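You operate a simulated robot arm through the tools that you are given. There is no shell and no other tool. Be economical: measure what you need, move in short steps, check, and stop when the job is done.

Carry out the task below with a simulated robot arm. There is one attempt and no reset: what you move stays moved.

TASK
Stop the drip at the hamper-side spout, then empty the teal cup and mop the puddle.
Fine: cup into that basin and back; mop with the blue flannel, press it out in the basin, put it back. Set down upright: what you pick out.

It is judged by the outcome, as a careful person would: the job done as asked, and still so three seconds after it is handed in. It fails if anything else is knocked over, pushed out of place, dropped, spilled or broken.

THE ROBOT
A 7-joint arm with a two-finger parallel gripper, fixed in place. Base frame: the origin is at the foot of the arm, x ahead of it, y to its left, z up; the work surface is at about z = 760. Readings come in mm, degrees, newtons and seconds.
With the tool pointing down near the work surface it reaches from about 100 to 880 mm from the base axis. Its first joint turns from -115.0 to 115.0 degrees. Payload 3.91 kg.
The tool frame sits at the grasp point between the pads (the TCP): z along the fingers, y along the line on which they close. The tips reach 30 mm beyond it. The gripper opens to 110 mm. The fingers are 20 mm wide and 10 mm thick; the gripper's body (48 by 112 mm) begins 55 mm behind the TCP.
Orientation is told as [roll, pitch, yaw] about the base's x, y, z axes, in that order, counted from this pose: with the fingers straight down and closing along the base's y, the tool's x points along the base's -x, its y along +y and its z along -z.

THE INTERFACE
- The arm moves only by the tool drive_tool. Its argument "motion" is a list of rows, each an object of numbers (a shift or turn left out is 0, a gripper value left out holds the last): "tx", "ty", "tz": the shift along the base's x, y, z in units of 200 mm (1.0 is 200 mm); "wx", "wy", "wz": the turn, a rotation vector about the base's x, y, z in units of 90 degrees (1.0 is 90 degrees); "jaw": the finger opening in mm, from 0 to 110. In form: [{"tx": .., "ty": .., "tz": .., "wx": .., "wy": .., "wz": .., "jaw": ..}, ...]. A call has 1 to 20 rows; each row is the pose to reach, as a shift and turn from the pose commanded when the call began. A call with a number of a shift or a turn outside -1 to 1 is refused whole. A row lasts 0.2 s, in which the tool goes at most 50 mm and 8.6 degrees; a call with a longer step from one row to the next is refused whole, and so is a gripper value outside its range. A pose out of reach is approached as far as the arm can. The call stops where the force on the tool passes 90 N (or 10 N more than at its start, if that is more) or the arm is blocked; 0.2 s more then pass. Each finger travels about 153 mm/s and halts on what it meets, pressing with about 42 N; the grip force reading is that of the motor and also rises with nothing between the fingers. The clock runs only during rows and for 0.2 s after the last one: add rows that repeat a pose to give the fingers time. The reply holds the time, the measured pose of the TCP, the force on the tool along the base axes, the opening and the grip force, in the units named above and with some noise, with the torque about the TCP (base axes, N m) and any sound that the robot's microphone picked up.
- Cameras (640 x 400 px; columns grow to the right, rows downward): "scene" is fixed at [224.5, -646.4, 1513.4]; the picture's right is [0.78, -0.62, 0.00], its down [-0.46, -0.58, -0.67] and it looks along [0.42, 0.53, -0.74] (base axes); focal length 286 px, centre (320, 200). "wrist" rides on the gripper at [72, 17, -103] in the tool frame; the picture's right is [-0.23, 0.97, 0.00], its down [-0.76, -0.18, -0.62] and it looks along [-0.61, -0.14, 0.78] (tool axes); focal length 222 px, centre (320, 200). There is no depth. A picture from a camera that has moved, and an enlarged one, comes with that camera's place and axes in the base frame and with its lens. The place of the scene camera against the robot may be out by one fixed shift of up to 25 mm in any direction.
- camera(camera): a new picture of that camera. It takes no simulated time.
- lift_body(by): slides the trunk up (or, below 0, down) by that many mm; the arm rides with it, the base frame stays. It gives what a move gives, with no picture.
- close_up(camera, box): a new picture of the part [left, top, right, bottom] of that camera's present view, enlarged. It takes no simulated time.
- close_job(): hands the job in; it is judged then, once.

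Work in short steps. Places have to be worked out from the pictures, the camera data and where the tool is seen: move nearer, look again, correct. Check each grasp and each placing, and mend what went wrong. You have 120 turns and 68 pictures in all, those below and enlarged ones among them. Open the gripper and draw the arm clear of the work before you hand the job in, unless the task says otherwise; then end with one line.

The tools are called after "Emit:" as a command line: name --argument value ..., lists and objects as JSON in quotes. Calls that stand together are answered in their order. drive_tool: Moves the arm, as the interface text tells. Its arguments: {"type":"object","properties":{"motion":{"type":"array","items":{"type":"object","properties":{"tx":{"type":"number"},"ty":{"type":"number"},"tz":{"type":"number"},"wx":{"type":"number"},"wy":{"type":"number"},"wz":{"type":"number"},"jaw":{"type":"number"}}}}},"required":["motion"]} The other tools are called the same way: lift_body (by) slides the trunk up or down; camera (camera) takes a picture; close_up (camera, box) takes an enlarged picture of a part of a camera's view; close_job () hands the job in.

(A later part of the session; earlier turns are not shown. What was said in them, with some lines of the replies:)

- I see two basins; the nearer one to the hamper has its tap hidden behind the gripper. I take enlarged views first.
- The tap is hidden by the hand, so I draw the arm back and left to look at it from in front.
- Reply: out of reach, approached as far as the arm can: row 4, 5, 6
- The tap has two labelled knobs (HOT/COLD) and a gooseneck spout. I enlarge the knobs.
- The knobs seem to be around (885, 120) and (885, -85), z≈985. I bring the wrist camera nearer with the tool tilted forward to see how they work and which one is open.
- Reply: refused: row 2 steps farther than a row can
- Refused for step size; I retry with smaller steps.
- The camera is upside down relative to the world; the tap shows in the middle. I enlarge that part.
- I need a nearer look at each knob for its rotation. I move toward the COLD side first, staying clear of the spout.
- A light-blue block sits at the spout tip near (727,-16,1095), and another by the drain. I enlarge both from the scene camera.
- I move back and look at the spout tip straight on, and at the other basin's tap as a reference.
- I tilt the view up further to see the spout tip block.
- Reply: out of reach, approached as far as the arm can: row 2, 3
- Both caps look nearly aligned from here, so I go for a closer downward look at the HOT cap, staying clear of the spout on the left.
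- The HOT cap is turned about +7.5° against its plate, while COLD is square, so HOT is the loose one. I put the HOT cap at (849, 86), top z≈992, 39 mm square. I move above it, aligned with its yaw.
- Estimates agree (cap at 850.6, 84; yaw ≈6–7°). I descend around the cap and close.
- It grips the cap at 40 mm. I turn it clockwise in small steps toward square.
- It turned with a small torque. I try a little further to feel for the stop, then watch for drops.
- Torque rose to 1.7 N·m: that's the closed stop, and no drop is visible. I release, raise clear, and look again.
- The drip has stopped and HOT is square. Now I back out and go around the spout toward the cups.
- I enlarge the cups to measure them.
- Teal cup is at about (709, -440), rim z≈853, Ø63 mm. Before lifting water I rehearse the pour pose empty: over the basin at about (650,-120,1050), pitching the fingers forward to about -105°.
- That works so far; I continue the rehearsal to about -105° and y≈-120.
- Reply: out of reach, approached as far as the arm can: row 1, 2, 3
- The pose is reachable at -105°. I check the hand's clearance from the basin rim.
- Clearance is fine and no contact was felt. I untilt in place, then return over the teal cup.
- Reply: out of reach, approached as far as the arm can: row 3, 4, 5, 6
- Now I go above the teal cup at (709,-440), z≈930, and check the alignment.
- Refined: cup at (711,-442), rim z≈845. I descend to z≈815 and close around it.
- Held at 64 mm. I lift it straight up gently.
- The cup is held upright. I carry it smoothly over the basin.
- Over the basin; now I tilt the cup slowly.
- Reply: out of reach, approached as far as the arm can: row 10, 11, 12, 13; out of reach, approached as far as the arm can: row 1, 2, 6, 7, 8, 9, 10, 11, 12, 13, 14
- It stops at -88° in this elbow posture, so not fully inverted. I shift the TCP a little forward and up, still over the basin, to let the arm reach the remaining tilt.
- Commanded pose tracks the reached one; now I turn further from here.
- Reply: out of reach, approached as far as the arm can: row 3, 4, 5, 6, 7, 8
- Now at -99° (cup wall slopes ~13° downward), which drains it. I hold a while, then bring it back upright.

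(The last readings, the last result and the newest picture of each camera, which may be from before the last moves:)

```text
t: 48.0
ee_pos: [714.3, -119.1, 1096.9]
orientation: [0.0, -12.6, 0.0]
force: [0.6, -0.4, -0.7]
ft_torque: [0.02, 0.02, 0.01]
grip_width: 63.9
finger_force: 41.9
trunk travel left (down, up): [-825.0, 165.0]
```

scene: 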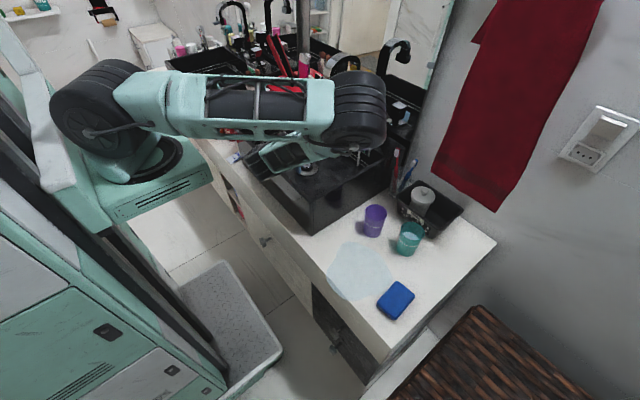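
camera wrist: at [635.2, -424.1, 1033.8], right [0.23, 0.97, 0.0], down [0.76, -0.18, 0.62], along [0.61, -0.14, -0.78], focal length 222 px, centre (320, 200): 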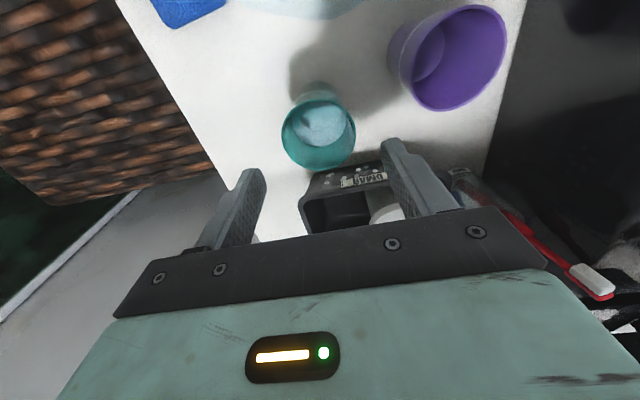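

Upright it and carry back toward its place.

Emit:
drive_tool --motion '[{"wy": 0.07}, {"wy": 0.14}, {"wy": 0.14, "ty": -0.15, "tx": -0.02}, {"wy": 0.14, "ty": -0.35, "tx": -0.02}, {"wy": 0.14, "ty": -0.55, "tx": -0.02}, {"wy": 0.14, "ty": -0.75, "tx": -0.02}, {"wy": 0.14, "ty": -0.95, "tx": -0.02}, {"wy": 0.14, "ty": -1.0, "tx": -0.02}]'

Emit:
drive_tool --motion '[{"ty": -0.2}, {"ty": -0.4}, {"ty": -0.6}, {"ty": -0.615, "tz": -0.2}, {"ty": -0.615, "tz": -0.4}, {"ty": -0.615, "tz": -0.6}, {"ty": -0.615, "tz": -0.8}, {"ty": -0.615, "tz": -0.9}]'

Emit:
camera --camera "wrist"

```text
t: 49.8
ee_pos: [711.6, -316.5, 1095.0]
orientation: [0.0, 0.0, 0.0]
force: [0.1, -0.9, -0.6]
ft_torque: [0.03, 0.01, 0.0]
grip_width: 64.1
finger_force: 41.9
trunk travel left (down, up): [-825.0, 165.0]
```

```text
t: 51.6
ee_pos: [711.6, -441.0, 915.7]
orientation: [0.0, 0.1, 0.0]
force: [0.2, 0.8, -1.0]
ft_torque: [0.0, -0.02, -0.04]
grip_width: 64.2
finger_force: 41.5
trunk travel left (down, up): [-825.0, 165.0]
```

```text
28 pictures are left
camera wrist: at [639.1, -425.6, 1019.3], right [0.23, 0.97, 0.0], down [0.76, -0.18, 0.62], along [0.61, -0.14, -0.78], focal length 222 px, centre (320, 200)
```

wrist: 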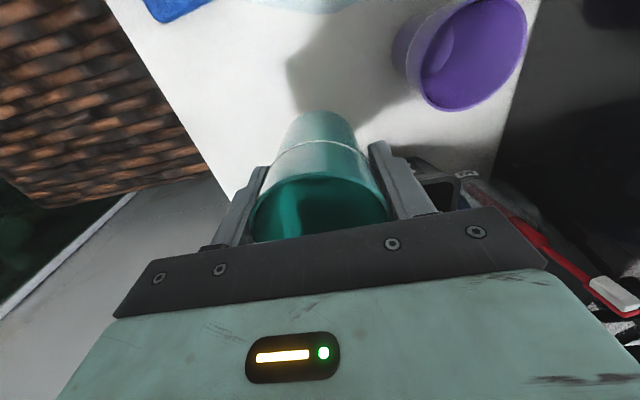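

The cup is empty. I lower it to its original height gently.

Emit:
drive_tool --motion '[{"tz": -0.15}, {"tz": -0.3}, {"tz": -0.42}, {"tz": -0.47}, {"tz": -0.49}, {"tz": -0.495}, {"tz": -0.495}]'

```text
t: 53.2
ee_pos: [711.4, -441.7, 818.1]
orientation: [0.0, 0.0, -0.1]
force: [-0.3, 0.3, -0.2]
ft_torque: [0.02, 0.03, 0.0]
grip_width: 63.9
finger_force: 42.2
trunk travel left (down, up): [-825.0, 165.0]
```

Emit:
drive_tool --motion '[{"tz": -0.006}, {"tz": -0.012}, {"tz": -0.012}]'

```text
t: 54.0
ee_pos: [712.1, -441.4, 817.6]
orientation: [0.0, -0.1, 0.1]
force: [-1.4, 1.9, 10.1]
ft_torque: [0.34, 0.05, 0.09]
grip_width: 63.9
finger_force: 41.8
trunk travel left (down, up): [-825.0, 165.0]
```

The base touches the counter (10 N). I open slowly and lift straight up.

Emit:
drive_tool --motion '[{"tz": 0.005}, {"tz": 0.005, "jaw": 68}, {"tz": 0.005, "jaw": 76}, {"tz": 0.005, "jaw": 86}, {"tz": 0.005, "jaw": 88}, {"tz": 0.15}, {"tz": 0.35}, {"tz": 0.6}, {"tz": 0.85}, {"tz": 1.0}]'

Emit:
camera --camera "wrist"

Emit:
close_up --camera "scene" --box '[300, 170, 500, 350]'

```text
t: 56.2
ee_pos: [711.9, -440.6, 1016.0]
orientation: [0.0, 0.0, 0.0]
force: [1.3, -0.2, -0.4]
ft_torque: [0.0, 0.04, 0.01]
grip_width: 88.2
finger_force: 0.0
trunk travel left (down, up): [-825.0, 165.0]
```

```text
27 pictures are left
camera wrist: at [639.8, -424.9, 1120.1], right [0.23, 0.97, 0.0], down [0.76, -0.18, 0.62], along [0.61, -0.14, -0.78], focal length 222 px, centre (320, 200)
```

wrist: 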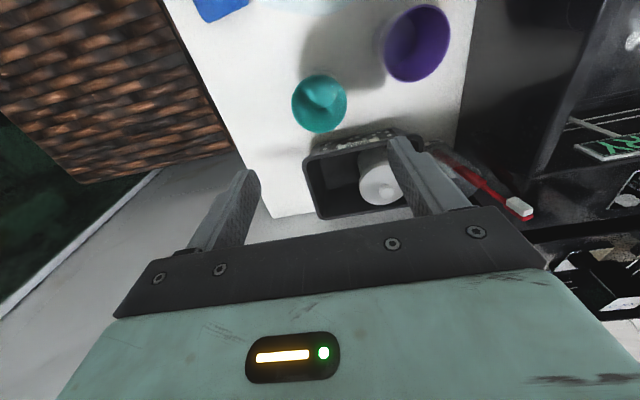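

```text
2.22 times, centred on (400, 260) of scene
camera zoom: at [224.5, -646.4, 1513.4], right [0.78, -0.62, 0.0], down [-0.46, -0.58, -0.67], along [0.42, 0.53, -0.74], focal length 635 px, centre (142, 67)
```

zoom: 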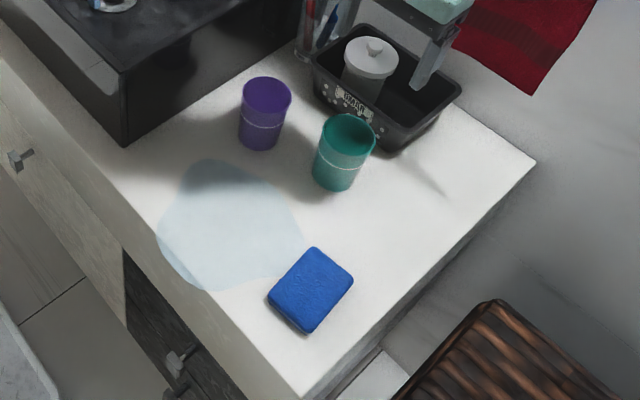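

Cup is back, upright and empty. Next the flannel: estimated at (553,-525), ~90×57 mm with the long side along x. I move above it to measure.

Emit:
drive_tool --motion '[{"tx": -0.22}, {"tx": -0.44}, {"tx": -0.66, "ty": -0.08}, {"tx": -0.84, "ty": -0.23, "tz": -0.05}, {"tx": -0.92, "ty": -0.42, "tz": -0.15}, {"tx": -0.92, "ty": -0.45, "tz": -0.35}]'

Emit:
camera --camera "wrist"

```text
t: 57.6
ee_pos: [527.3, -532.3, 944.7]
orientation: [-0.1, 0.0, 0.1]
force: [-0.7, -0.2, 0.3]
ft_torque: [-0.02, -0.01, 0.01]
grip_width: 88.2
finger_force: 0.0
trunk travel left (down, up): [-825.0, 165.0]
```

```text
25 pictures are left
camera wrist: at [455.1, -514.7, 1048.0], right [0.23, 0.97, 0.0], down [0.76, -0.18, 0.62], along [0.61, -0.14, -0.78], focal length 222 px, centre (320, 200)
```

wrist: 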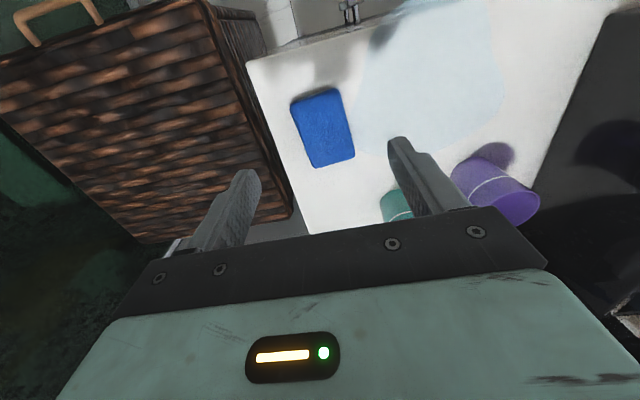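

Flannel center ≈ (560,-533), yaw ≈ +4°, 90×53 mm, lying beside the puddle (x 465–610, y -320…-490). I descend on it with an opening of 80.

Emit:
drive_tool --motion '[{"tx": 0.163, "ty": -0.003, "wz": 0.044, "jaw": 80}, {"tx": 0.163, "ty": -0.003, "wz": 0.044, "tz": -0.2}, {"tx": 0.163, "ty": -0.003, "wz": 0.044, "tz": -0.4}, {"tx": 0.163, "ty": -0.003, "wz": 0.044, "tz": -0.55}]'

Emit:
camera --camera "wrist"

```text
t: 58.6
ee_pos: [561.1, -533.6, 836.1]
orientation: [-0.1, -0.1, 4.0]
force: [0.1, 0.1, -0.5]
ft_torque: [-0.03, -0.02, -0.02]
grip_width: 80.0
finger_force: 0.0
trunk travel left (down, up): [-825.0, 165.0]
```

```text
24 pictures are left
camera wrist: at [487.8, -521.6, 939.7], right [0.16, 0.99, 0.0], down [0.77, -0.12, 0.62], along [0.62, -0.1, -0.78], focal length 222 px, centre (320, 200)
```

wrist: 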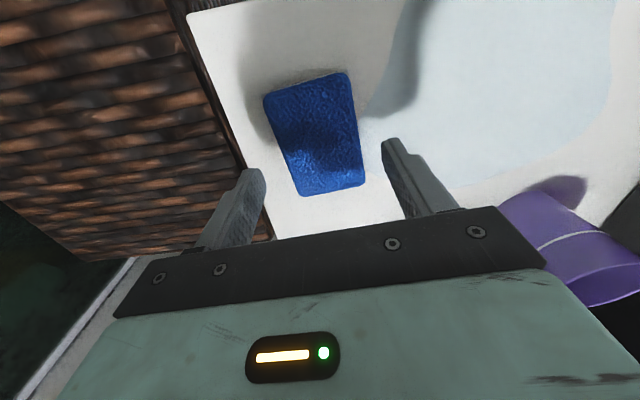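

Aligned within a couple of mm. I turn 2° more, lower to z≈796 and close gently.

Emit:
drive_tool --motion '[{"wz": 0.02, "tz": -0.1}, {"wz": 0.02, "tz": -0.2}, {"wz": 0.02, "tz": -0.2, "jaw": 60}, {"wz": 0.02, "tz": -0.2, "jaw": 48}, {"wz": 0.02, "tz": -0.2, "jaw": 44}, {"wz": 0.02, "tz": -0.2, "jaw": 44}]'

```text
t: 60.0
ee_pos: [561.4, -533.9, 795.5]
orientation: [0.0, 0.1, 5.8]
force: [-0.3, 0.2, 0.9]
ft_torque: [0.0, 0.0, 0.0]
grip_width: 60.5
finger_force: 41.6
trunk travel left (down, up): [-825.0, 165.0]
```

Held at 60 mm. I press down slightly to confirm contact with the counter.

Emit:
drive_tool --motion '[{"tz": -0.006}, {"tz": -0.012}, {"tz": -0.012}]'

```text
t: 60.8
ee_pos: [560.2, -533.5, 796.0]
orientation: [0.0, -0.2, 5.7]
force: [1.0, 3.7, 28.3]
ft_torque: [0.36, 0.31, 0.0]
grip_width: 60.6
finger_force: 42.1
trunk travel left (down, up): [-825.0, 165.0]
```

Contact confirmed. I ease to a light press and wipe the puddle in overlapping strips.

Emit:
drive_tool --motion '[{"tz": 0.007, "tx": 0.04, "ty": 0.06}, {"tz": 0.007, "tx": 0.08, "ty": 0.2}, {"tz": 0.007, "tx": 0.08, "ty": 0.36}, {"tz": 0.007, "tx": 0.08, "ty": 0.52}, {"tz": 0.007, "tx": 0.08, "ty": 0.68}, {"tz": 0.007, "tx": 0.08, "ty": 0.84}, {"tz": 0.007, "tx": 0.08, "ty": 1.0}, {"tz": 0.007, "tx": -0.08, "ty": 1.0}, {"tz": 0.007, "tx": -0.24, "ty": 1.0}, {"tz": 0.007, "tx": -0.27, "ty": 0.86}, {"tz": 0.007, "tx": -0.27, "ty": 0.7}, {"tz": 0.007, "tx": -0.27, "ty": 0.54}, {"tz": 0.007, "tx": -0.27, "ty": 0.38}, {"tz": 0.007, "tx": -0.27, "ty": 0.22}, {"tz": 0.007, "tx": -0.12, "ty": 0.2}, {"tz": 0.007, "tx": -0.09, "ty": 0.36}, {"tz": 0.007, "tx": -0.09, "ty": 0.52}, {"tz": 0.007, "tx": -0.09, "ty": 0.68}, {"tz": 0.007, "tx": -0.09, "ty": 0.84}]'

Emit:
close_up --camera "scene" --box '[300, 170, 500, 350]'

```text
t: 64.8
ee_pos: [541.9, -366.6, 795.3]
orientation: [0.0, 0.0, 5.7]
force: [1.4, -3.7, 14.5]
ft_torque: [-0.04, 0.22, 0.12]
grip_width: 60.7
finger_force: 41.9
trunk travel left (down, up): [-825.0, 165.0]
```

```text
2.22 times, centred on (400, 260) of scene
camera zoom: at [224.5, -646.4, 1513.4], right [0.78, -0.62, 0.0], down [-0.46, -0.58, -0.67], along [0.42, 0.53, -0.74], focal length 635 px, centre (142, 67)
```

zoom: 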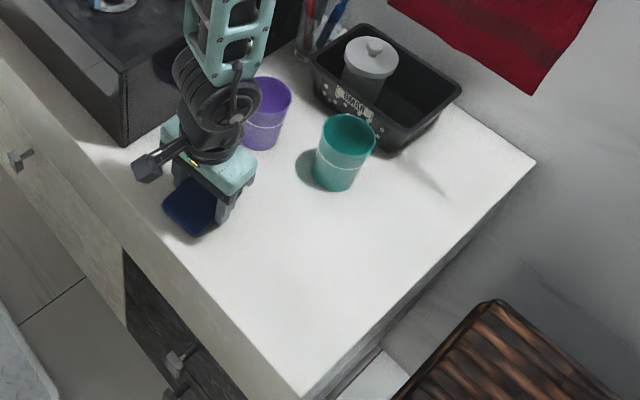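

The puddle looks gone. One more pass under where the hand stands now, then lift.

Emit:
drive_tool --motion '[{"ty": 0.12}, {"ty": 0.2, "tx": 0.12}, {"ty": 0.05, "tx": 0.2}, {"ty": -0.12, "tx": 0.2}, {"ty": -0.12, "tx": 0.05}, {"ty": -0.12, "tx": -0.12}, {"ty": 0.05, "tx": -0.2}, {"ty": 0.2, "tx": -0.2}, {"ty": 0.2, "tx": -0.05}, {"ty": 0.05}, {"ty": 0.05, "tz": 0.1}, {"ty": 0.05, "tz": 0.3}, {"ty": 0.05, "tz": 0.5}, {"ty": 0.05, "tz": 0.7}, {"ty": 0.05, "tz": 0.9}, {"ty": 0.05, "tz": 1.0}]'

Emit:
close_up --camera "scene" --box '[260, 120, 480, 350]'

```text
t: 68.2
ee_pos: [541.4, -355.6, 993.6]
orientation: [-0.1, 0.0, 5.9]
force: [0.0, -0.3, -1.1]
ft_torque: [-0.01, 0.02, -0.01]
grip_width: 60.8
finger_force: 41.7
trunk travel left (down, up): [-825.0, 165.0]
```

```text
1.74 times, centred on (370, 235) of scene
camera zoom: at [224.5, -646.4, 1513.4], right [0.78, -0.62, 0.0], down [-0.46, -0.58, -0.67], along [0.42, 0.53, -0.74], focal length 497 px, centre (233, 139)
```

zoom: 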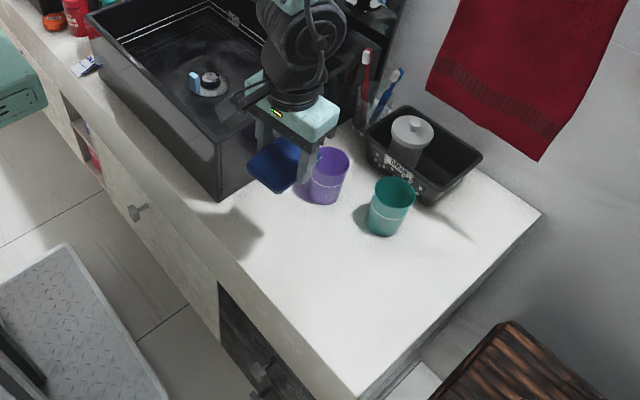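

Counter is clean. I carry the flannel over the basin at about (660,-130), clear of drain, sign and spout.

Emit:
drive_tool --motion '[{"tz": 0.15}, {"tz": 0.25, "ty": 0.15, "tx": 0.08}, {"tz": 0.25, "ty": 0.33, "tx": 0.18}, {"tz": 0.25, "ty": 0.51, "tx": 0.28}, {"tz": 0.25, "ty": 0.69, "tx": 0.38}, {"tz": 0.25, "ty": 0.85, "tx": 0.48}, {"tz": 0.25, "ty": 1.0, "tx": 0.58}, {"tz": 0.25, "ty": 1.0, "tx": 0.6}]'

Emit:
drive_tool --motion '[{"ty": 0.1}, {"ty": 0.13, "tz": -0.15}, {"ty": 0.13, "tz": -0.35}, {"ty": 0.13, "tz": -0.5}]'

Emit:
close_up --camera "scene" --box '[230, 80, 430, 240]'

Emit:
camera --camera "wrist"

```text
t: 70.0
ee_pos: [661.5, -155.5, 1044.0]
orientation: [0.0, 0.0, 5.7]
force: [0.5, -0.2, -0.7]
ft_torque: [0.0, 0.0, 0.05]
grip_width: 60.9
finger_force: 42.1
trunk travel left (down, up): [-825.0, 165.0]
```

```text
t: 71.0
ee_pos: [660.6, -130.5, 944.6]
orientation: [-0.1, 0.0, 5.6]
force: [0.1, -0.4, 0.4]
ft_torque: [-0.02, 0.0, 0.01]
grip_width: 60.4
finger_force: 41.7
trunk travel left (down, up): [-825.0, 165.0]
```

```text
2.50 times, centred on (330, 160) of scene
camera zoom: at [224.5, -646.4, 1513.4], right [0.78, -0.62, 0.0], down [-0.46, -0.58, -0.67], along [0.42, 0.53, -0.74], focal length 714 px, centre (295, 300)
```

zoom: 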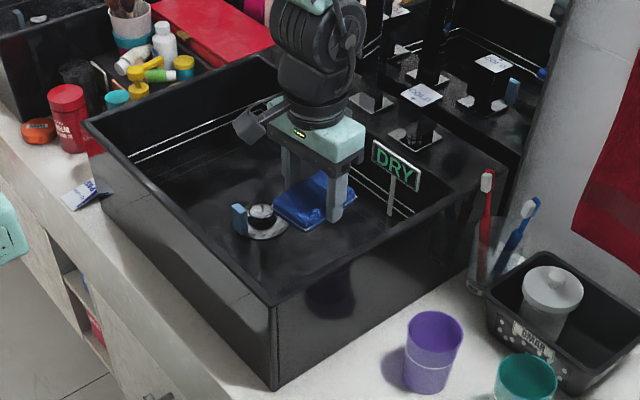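

```text
20 pictures are left
camera wrist: at [587.2, -121.3, 1047.7], right [0.13, 0.99, 0.0], down [0.78, -0.1, 0.62], along [0.62, -0.08, -0.78], focal length 222 px, centre (320, 200)
```

wrist: 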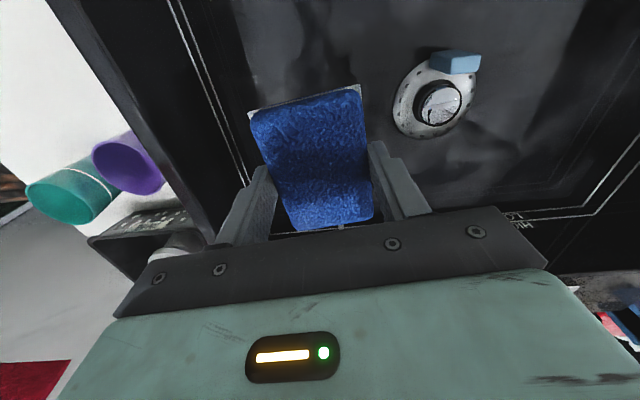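

The drain is at (676,-4), floor z≈788; the flannel is well clear. I lower it to the floor carefully.

Emit:
drive_tool --motion '[{"tz": -0.15}, {"tz": -0.3}, {"tz": -0.43}, {"tz": -0.5}, {"tz": -0.54}, {"tz": -0.56}]'

```text
t: 72.4
ee_pos: [661.4, -128.7, 838.2]
orientation: [-0.1, -0.5, 5.7]
force: [-8.5, -0.8, 79.4]
ft_torque: [0.91, 1.07, 0.08]
grip_width: 60.7
finger_force: 42.0
trunk travel left (down, up): [-825.0, 165.0]
```

It is pressed on the basin floor at ~79 N. I hold the press, ease, and press once more.

Emit:
drive_tool --motion '[{}, {}, {}, {}, {}, {"tz": 0.025}, {"tz": 0.05}, {"tz": 0.025}, {"tz": 0.0}, {}, {}, {}]'

Emit:
camera --camera "wrist"

```text
t: 73.1
ee_pos: [662.7, -129.0, 837.3]
orientation: [-0.1, -0.4, 5.8]
force: [-17.6, -0.3, 53.3]
ft_torque: [0.94, 0.74, 0.22]
grip_width: 60.6
finger_force: 42.0
trunk travel left (down, up): [-825.0, 165.0]
stopped in row 3: the force on the tool passed its limit at 91 N (the readings are from after the stop); the commanded pose is now the measured one
```

```text
19 pictures are left
camera wrist: at [588.1, -119.8, 941.0], right [0.13, 0.99, 0.0], down [0.77, -0.1, 0.63], along [0.62, -0.08, -0.78], focal length 222 px, centre (320, 200)
```

wrist: 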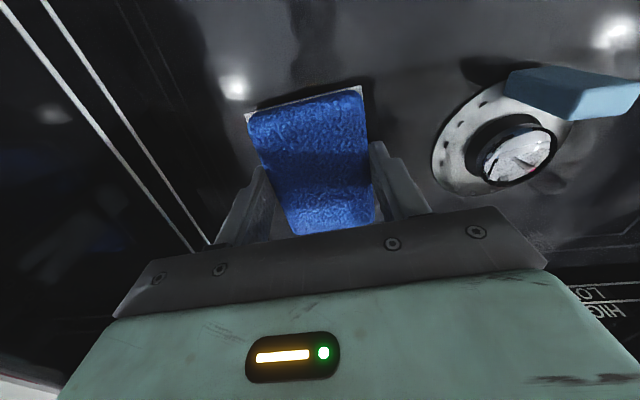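

I ease to a moderate press, hold it ~1.5 s, repeat once, and then check the flannel.

Emit:
drive_tool --motion '[{"tz": 0.004}, {"tz": 0.004}, {"tz": 0.004}, {"tz": 0.004}, {"tz": 0.004}, {"tz": 0.004}, {"tz": 0.03}, {"tz": 0.03}, {"tz": 0.01}, {"tz": 0.004}, {"tz": 0.004}, {"tz": 0.004}, {"tz": 0.004}]'

```text
t: 75.9
ee_pos: [664.6, -130.4, 838.5]
orientation: [-0.1, -0.5, 5.6]
force: [4.8, -1.9, 33.2]
ft_torque: [0.82, 0.47, -0.08]
grip_width: 60.5
finger_force: 42.1
trunk travel left (down, up): [-825.0, 165.0]
```

Now lift and compare the flannel's look.

Emit:
drive_tool --motion '[{"tz": 0.1}, {"tz": 0.25}, {"tz": 0.42}, {"tz": 0.6}, {"tz": 0.8}, {"tz": 1.0}]'

Emit:
close_up --camera "wrist" --box '[220, 60, 420, 250]'

Emit:
close_up --camera "scene" --box '[230, 80, 430, 240]'

```text
t: 77.3
ee_pos: [663.3, -130.2, 1036.1]
orientation: [0.1, -0.2, 5.7]
force: [0.0, -0.4, -0.7]
ft_torque: [0.01, 0.02, 0.03]
grip_width: 60.7
finger_force: 42.4
trunk travel left (down, up): [-825.0, 165.0]
```

```text
2.11 times, centred on (320, 155) of wrist
camera zoom: at [589.0, -120.1, 1139.2], right [0.13, 0.99, 0.0], down [0.77, -0.1, 0.63], along [0.62, -0.08, -0.78], focal length 468 px, centre (320, 295)
```

zoom: 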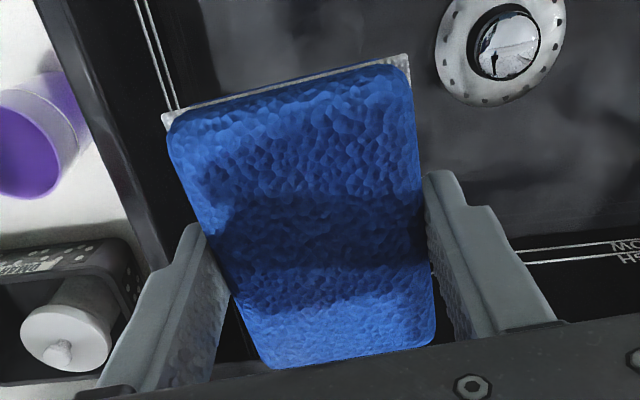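

```text
2.50 times, centred on (330, 160) of scene
camera zoom: at [224.5, -646.4, 1513.4], right [0.78, -0.62, 0.0], down [-0.46, -0.58, -0.67], along [0.42, 0.53, -0.74], focal length 714 px, centre (295, 300)
```

zoom: 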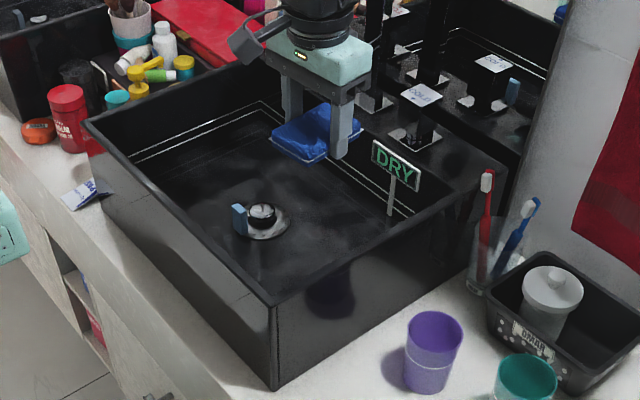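

It was pressed with 50–90 N. Now I carry the flannel back to its place.

Emit:
drive_tool --motion '[{"ty": -0.2}, {"ty": -0.4}, {"ty": -0.6, "tx": -0.05}, {"ty": -0.78, "tx": -0.17}, {"ty": -0.92, "tx": -0.33}, {"ty": -1.0, "tx": -0.5}]'

Emit:
drive_tool --motion '[{"ty": -0.2}, {"ty": -0.4}, {"ty": -0.6, "tz": -0.05}, {"ty": -0.8, "tz": -0.15}, {"ty": -1.0, "tz": -0.3}, {"ty": -1.02, "tz": -0.5}]'

```text
t: 78.7
ee_pos: [564.8, -329.3, 1036.7]
orientation: [0.0, -0.4, 5.9]
force: [-0.1, 0.1, -0.6]
ft_torque: [-0.04, 0.03, -0.02]
grip_width: 60.7
finger_force: 42.0
trunk travel left (down, up): [-825.0, 165.0]
```

```text
refused: -1.02 is not a number from -1 to 1
```

Emit:
drive_tool --motion '[{"ty": -0.2}, {"ty": -0.4}, {"ty": -0.6, "tz": -0.05}, {"ty": -0.8, "tz": -0.15}, {"ty": -1.0, "tz": -0.25}, {"ty": -1.0, "tz": -0.45}, {"ty": -1.0, "tz": -0.65}, {"ty": -1.0, "tz": -0.8}]'

Emit:
close_up --camera "scene" --box '[300, 170, 500, 370]'

```text
t: 80.5
ee_pos: [565.2, -529.3, 874.6]
orientation: [-0.1, -0.4, 5.7]
force: [0.2, -0.5, -0.3]
ft_torque: [-0.01, 0.01, -0.01]
grip_width: 60.4
finger_force: 41.8
trunk travel left (down, up): [-825.0, 165.0]
```

```text
2.00 times, centred on (400, 270) of scene
camera zoom: at [224.5, -646.4, 1513.4], right [0.78, -0.62, 0.0], down [-0.46, -0.58, -0.67], along [0.42, 0.53, -0.74], focal length 571 px, centre (160, 60)
```

zoom: 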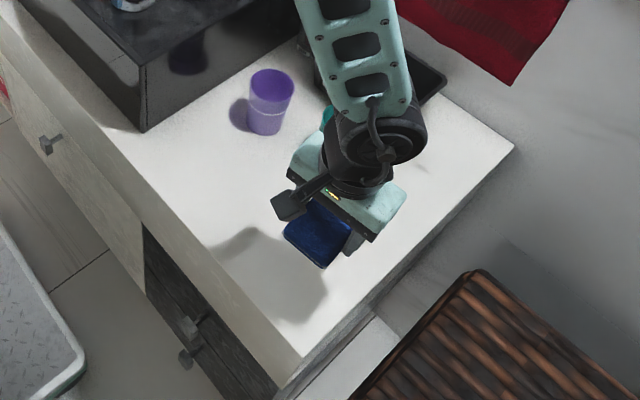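

Counter clean. Lower the flannel onto its original spot.

Emit:
drive_tool --motion '[{"tx": -0.019, "ty": -0.023, "wy": 0.004, "tz": -0.15}, {"tx": -0.019, "ty": -0.023, "wy": 0.004, "tz": -0.28}, {"tx": -0.019, "ty": -0.023, "wy": 0.004, "tz": -0.35}, {"tx": -0.019, "ty": -0.023, "wy": 0.004, "tz": -0.38}, {"tx": -0.019, "ty": -0.023, "wy": 0.004, "tz": -0.392}, {"tx": -0.019, "ty": -0.023, "wy": 0.004, "tz": -0.392}]'

```text
t: 81.9
ee_pos: [561.6, -534.6, 798.1]
orientation: [0.0, 0.0, 5.6]
force: [0.0, -0.5, -0.2]
ft_torque: [0.05, 0.01, -0.01]
grip_width: 60.6
finger_force: 42.3
trunk travel left (down, up): [-825.0, 165.0]
```

Emit:
drive_tool --motion '[{"tz": -0.007}, {"tz": -0.012}, {"tz": -0.012}]'

```text
t: 82.7
ee_pos: [561.7, -533.3, 795.8]
orientation: [0.0, 0.1, 5.7]
force: [0.2, 0.0, 0.7]
ft_torque: [-0.02, 0.02, -0.02]
grip_width: 60.5
finger_force: 42.2
trunk travel left (down, up): [-825.0, 165.0]
```

It's at its original height with first contact. I release and rise straight up.

Emit:
drive_tool --motion '[{"jaw": 66}, {"jaw": 76}, {"jaw": 84}, {"jaw": 84}, {"tz": 0.15}, {"tz": 0.35}, {"tz": 0.6}, {"tz": 0.85}, {"tz": 1.0}]'

Emit:
camera --camera "wrist"

```text
t: 84.7
ee_pos: [561.1, -535.0, 997.3]
orientation: [0.0, 0.0, 5.7]
force: [0.7, 0.5, -0.7]
ft_torque: [0.01, 0.02, -0.03]
grip_width: 83.8
finger_force: 0.0
trunk travel left (down, up): [-825.0, 165.0]
```

```text
15 pictures are left
camera wrist: at [487.0, -526.2, 1100.3], right [0.13, 0.99, 0.0], down [0.78, -0.1, 0.62], along [0.62, -0.08, -0.78], focal length 222 px, centre (320, 200)
```

wrist: 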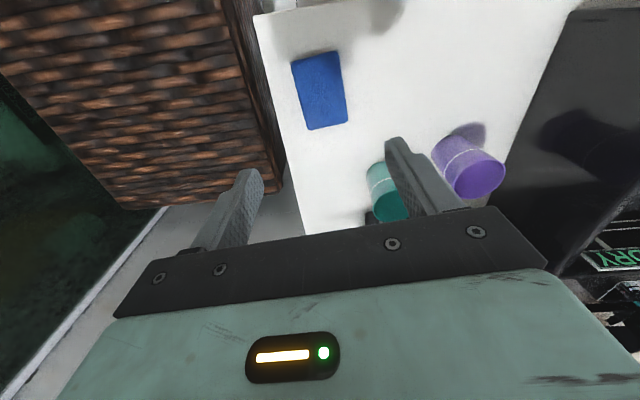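

Flannel is back flat. I draw the arm up and back, then check the whole scene and the tap for drops.

Emit:
drive_tool --motion '[{"tz": 0.2}, {"tz": 0.4}, {"tz": 0.6}, {"tz": 0.8, "jaw": 100}, {"tz": 0.9, "tx": -0.1}, {"tz": 0.9, "tx": -0.3}]'

Emit:
camera --camera "scene"

Emit:
close_up --camera "scene" --box '[270, 50, 410, 190]'

Emit:
close_up --camera "scene" --box '[290, 170, 500, 370]'

```text
t: 86.1
ee_pos: [502.2, -531.1, 1176.6]
orientation: [0.1, 0.0, 5.8]
force: [0.3, 0.9, -0.1]
ft_torque: [-0.04, 0.03, -0.02]
grip_width: 100.1
finger_force: 0.0
trunk travel left (down, up): [-825.0, 165.0]
```

```text
14 pictures are left
```

scene: 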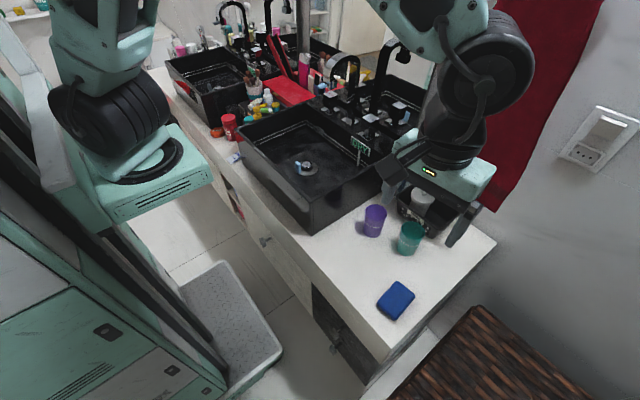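

```text
2.86 times, centred on (340, 120) of scene
camera zoom: at [224.5, -646.4, 1513.4], right [0.78, -0.62, 0.0], down [-0.46, -0.58, -0.67], along [0.42, 0.53, -0.74], focal length 816 px, centre (263, 429)
```

zoom: 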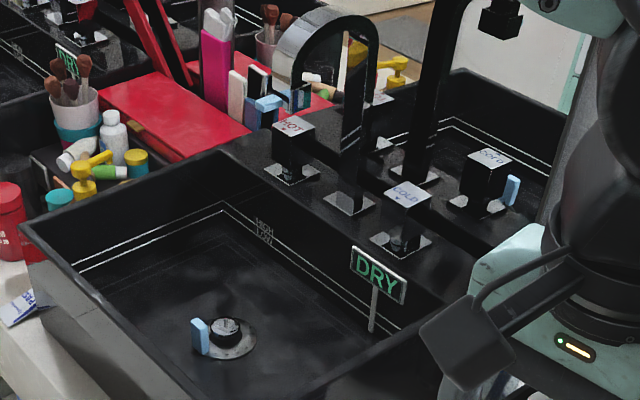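

```text
2.00 times, centred on (395, 270) of scene
camera zoom: at [224.5, -646.4, 1513.4], right [0.78, -0.62, 0.0], down [-0.46, -0.58, -0.67], along [0.42, 0.53, -0.74], focal length 571 px, centre (170, 60)
```

zoom: 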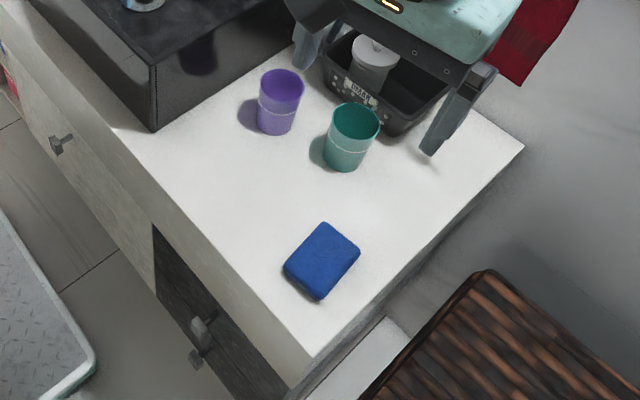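

No drops in any picture since the HOT knob was turned to its stop. The puddle is gone, the cup and flannel are back in place, and the arm is clear, so I hand in.

Emit:
close_job

```text
The job is handed in.
```

I stopped the drip by turning the HOT knob to its closed stop. I then emptied the teal cup into that basin and set it back upright, mopped up the puddle, and pressed out the flannel in the basin before putting it back in its place.
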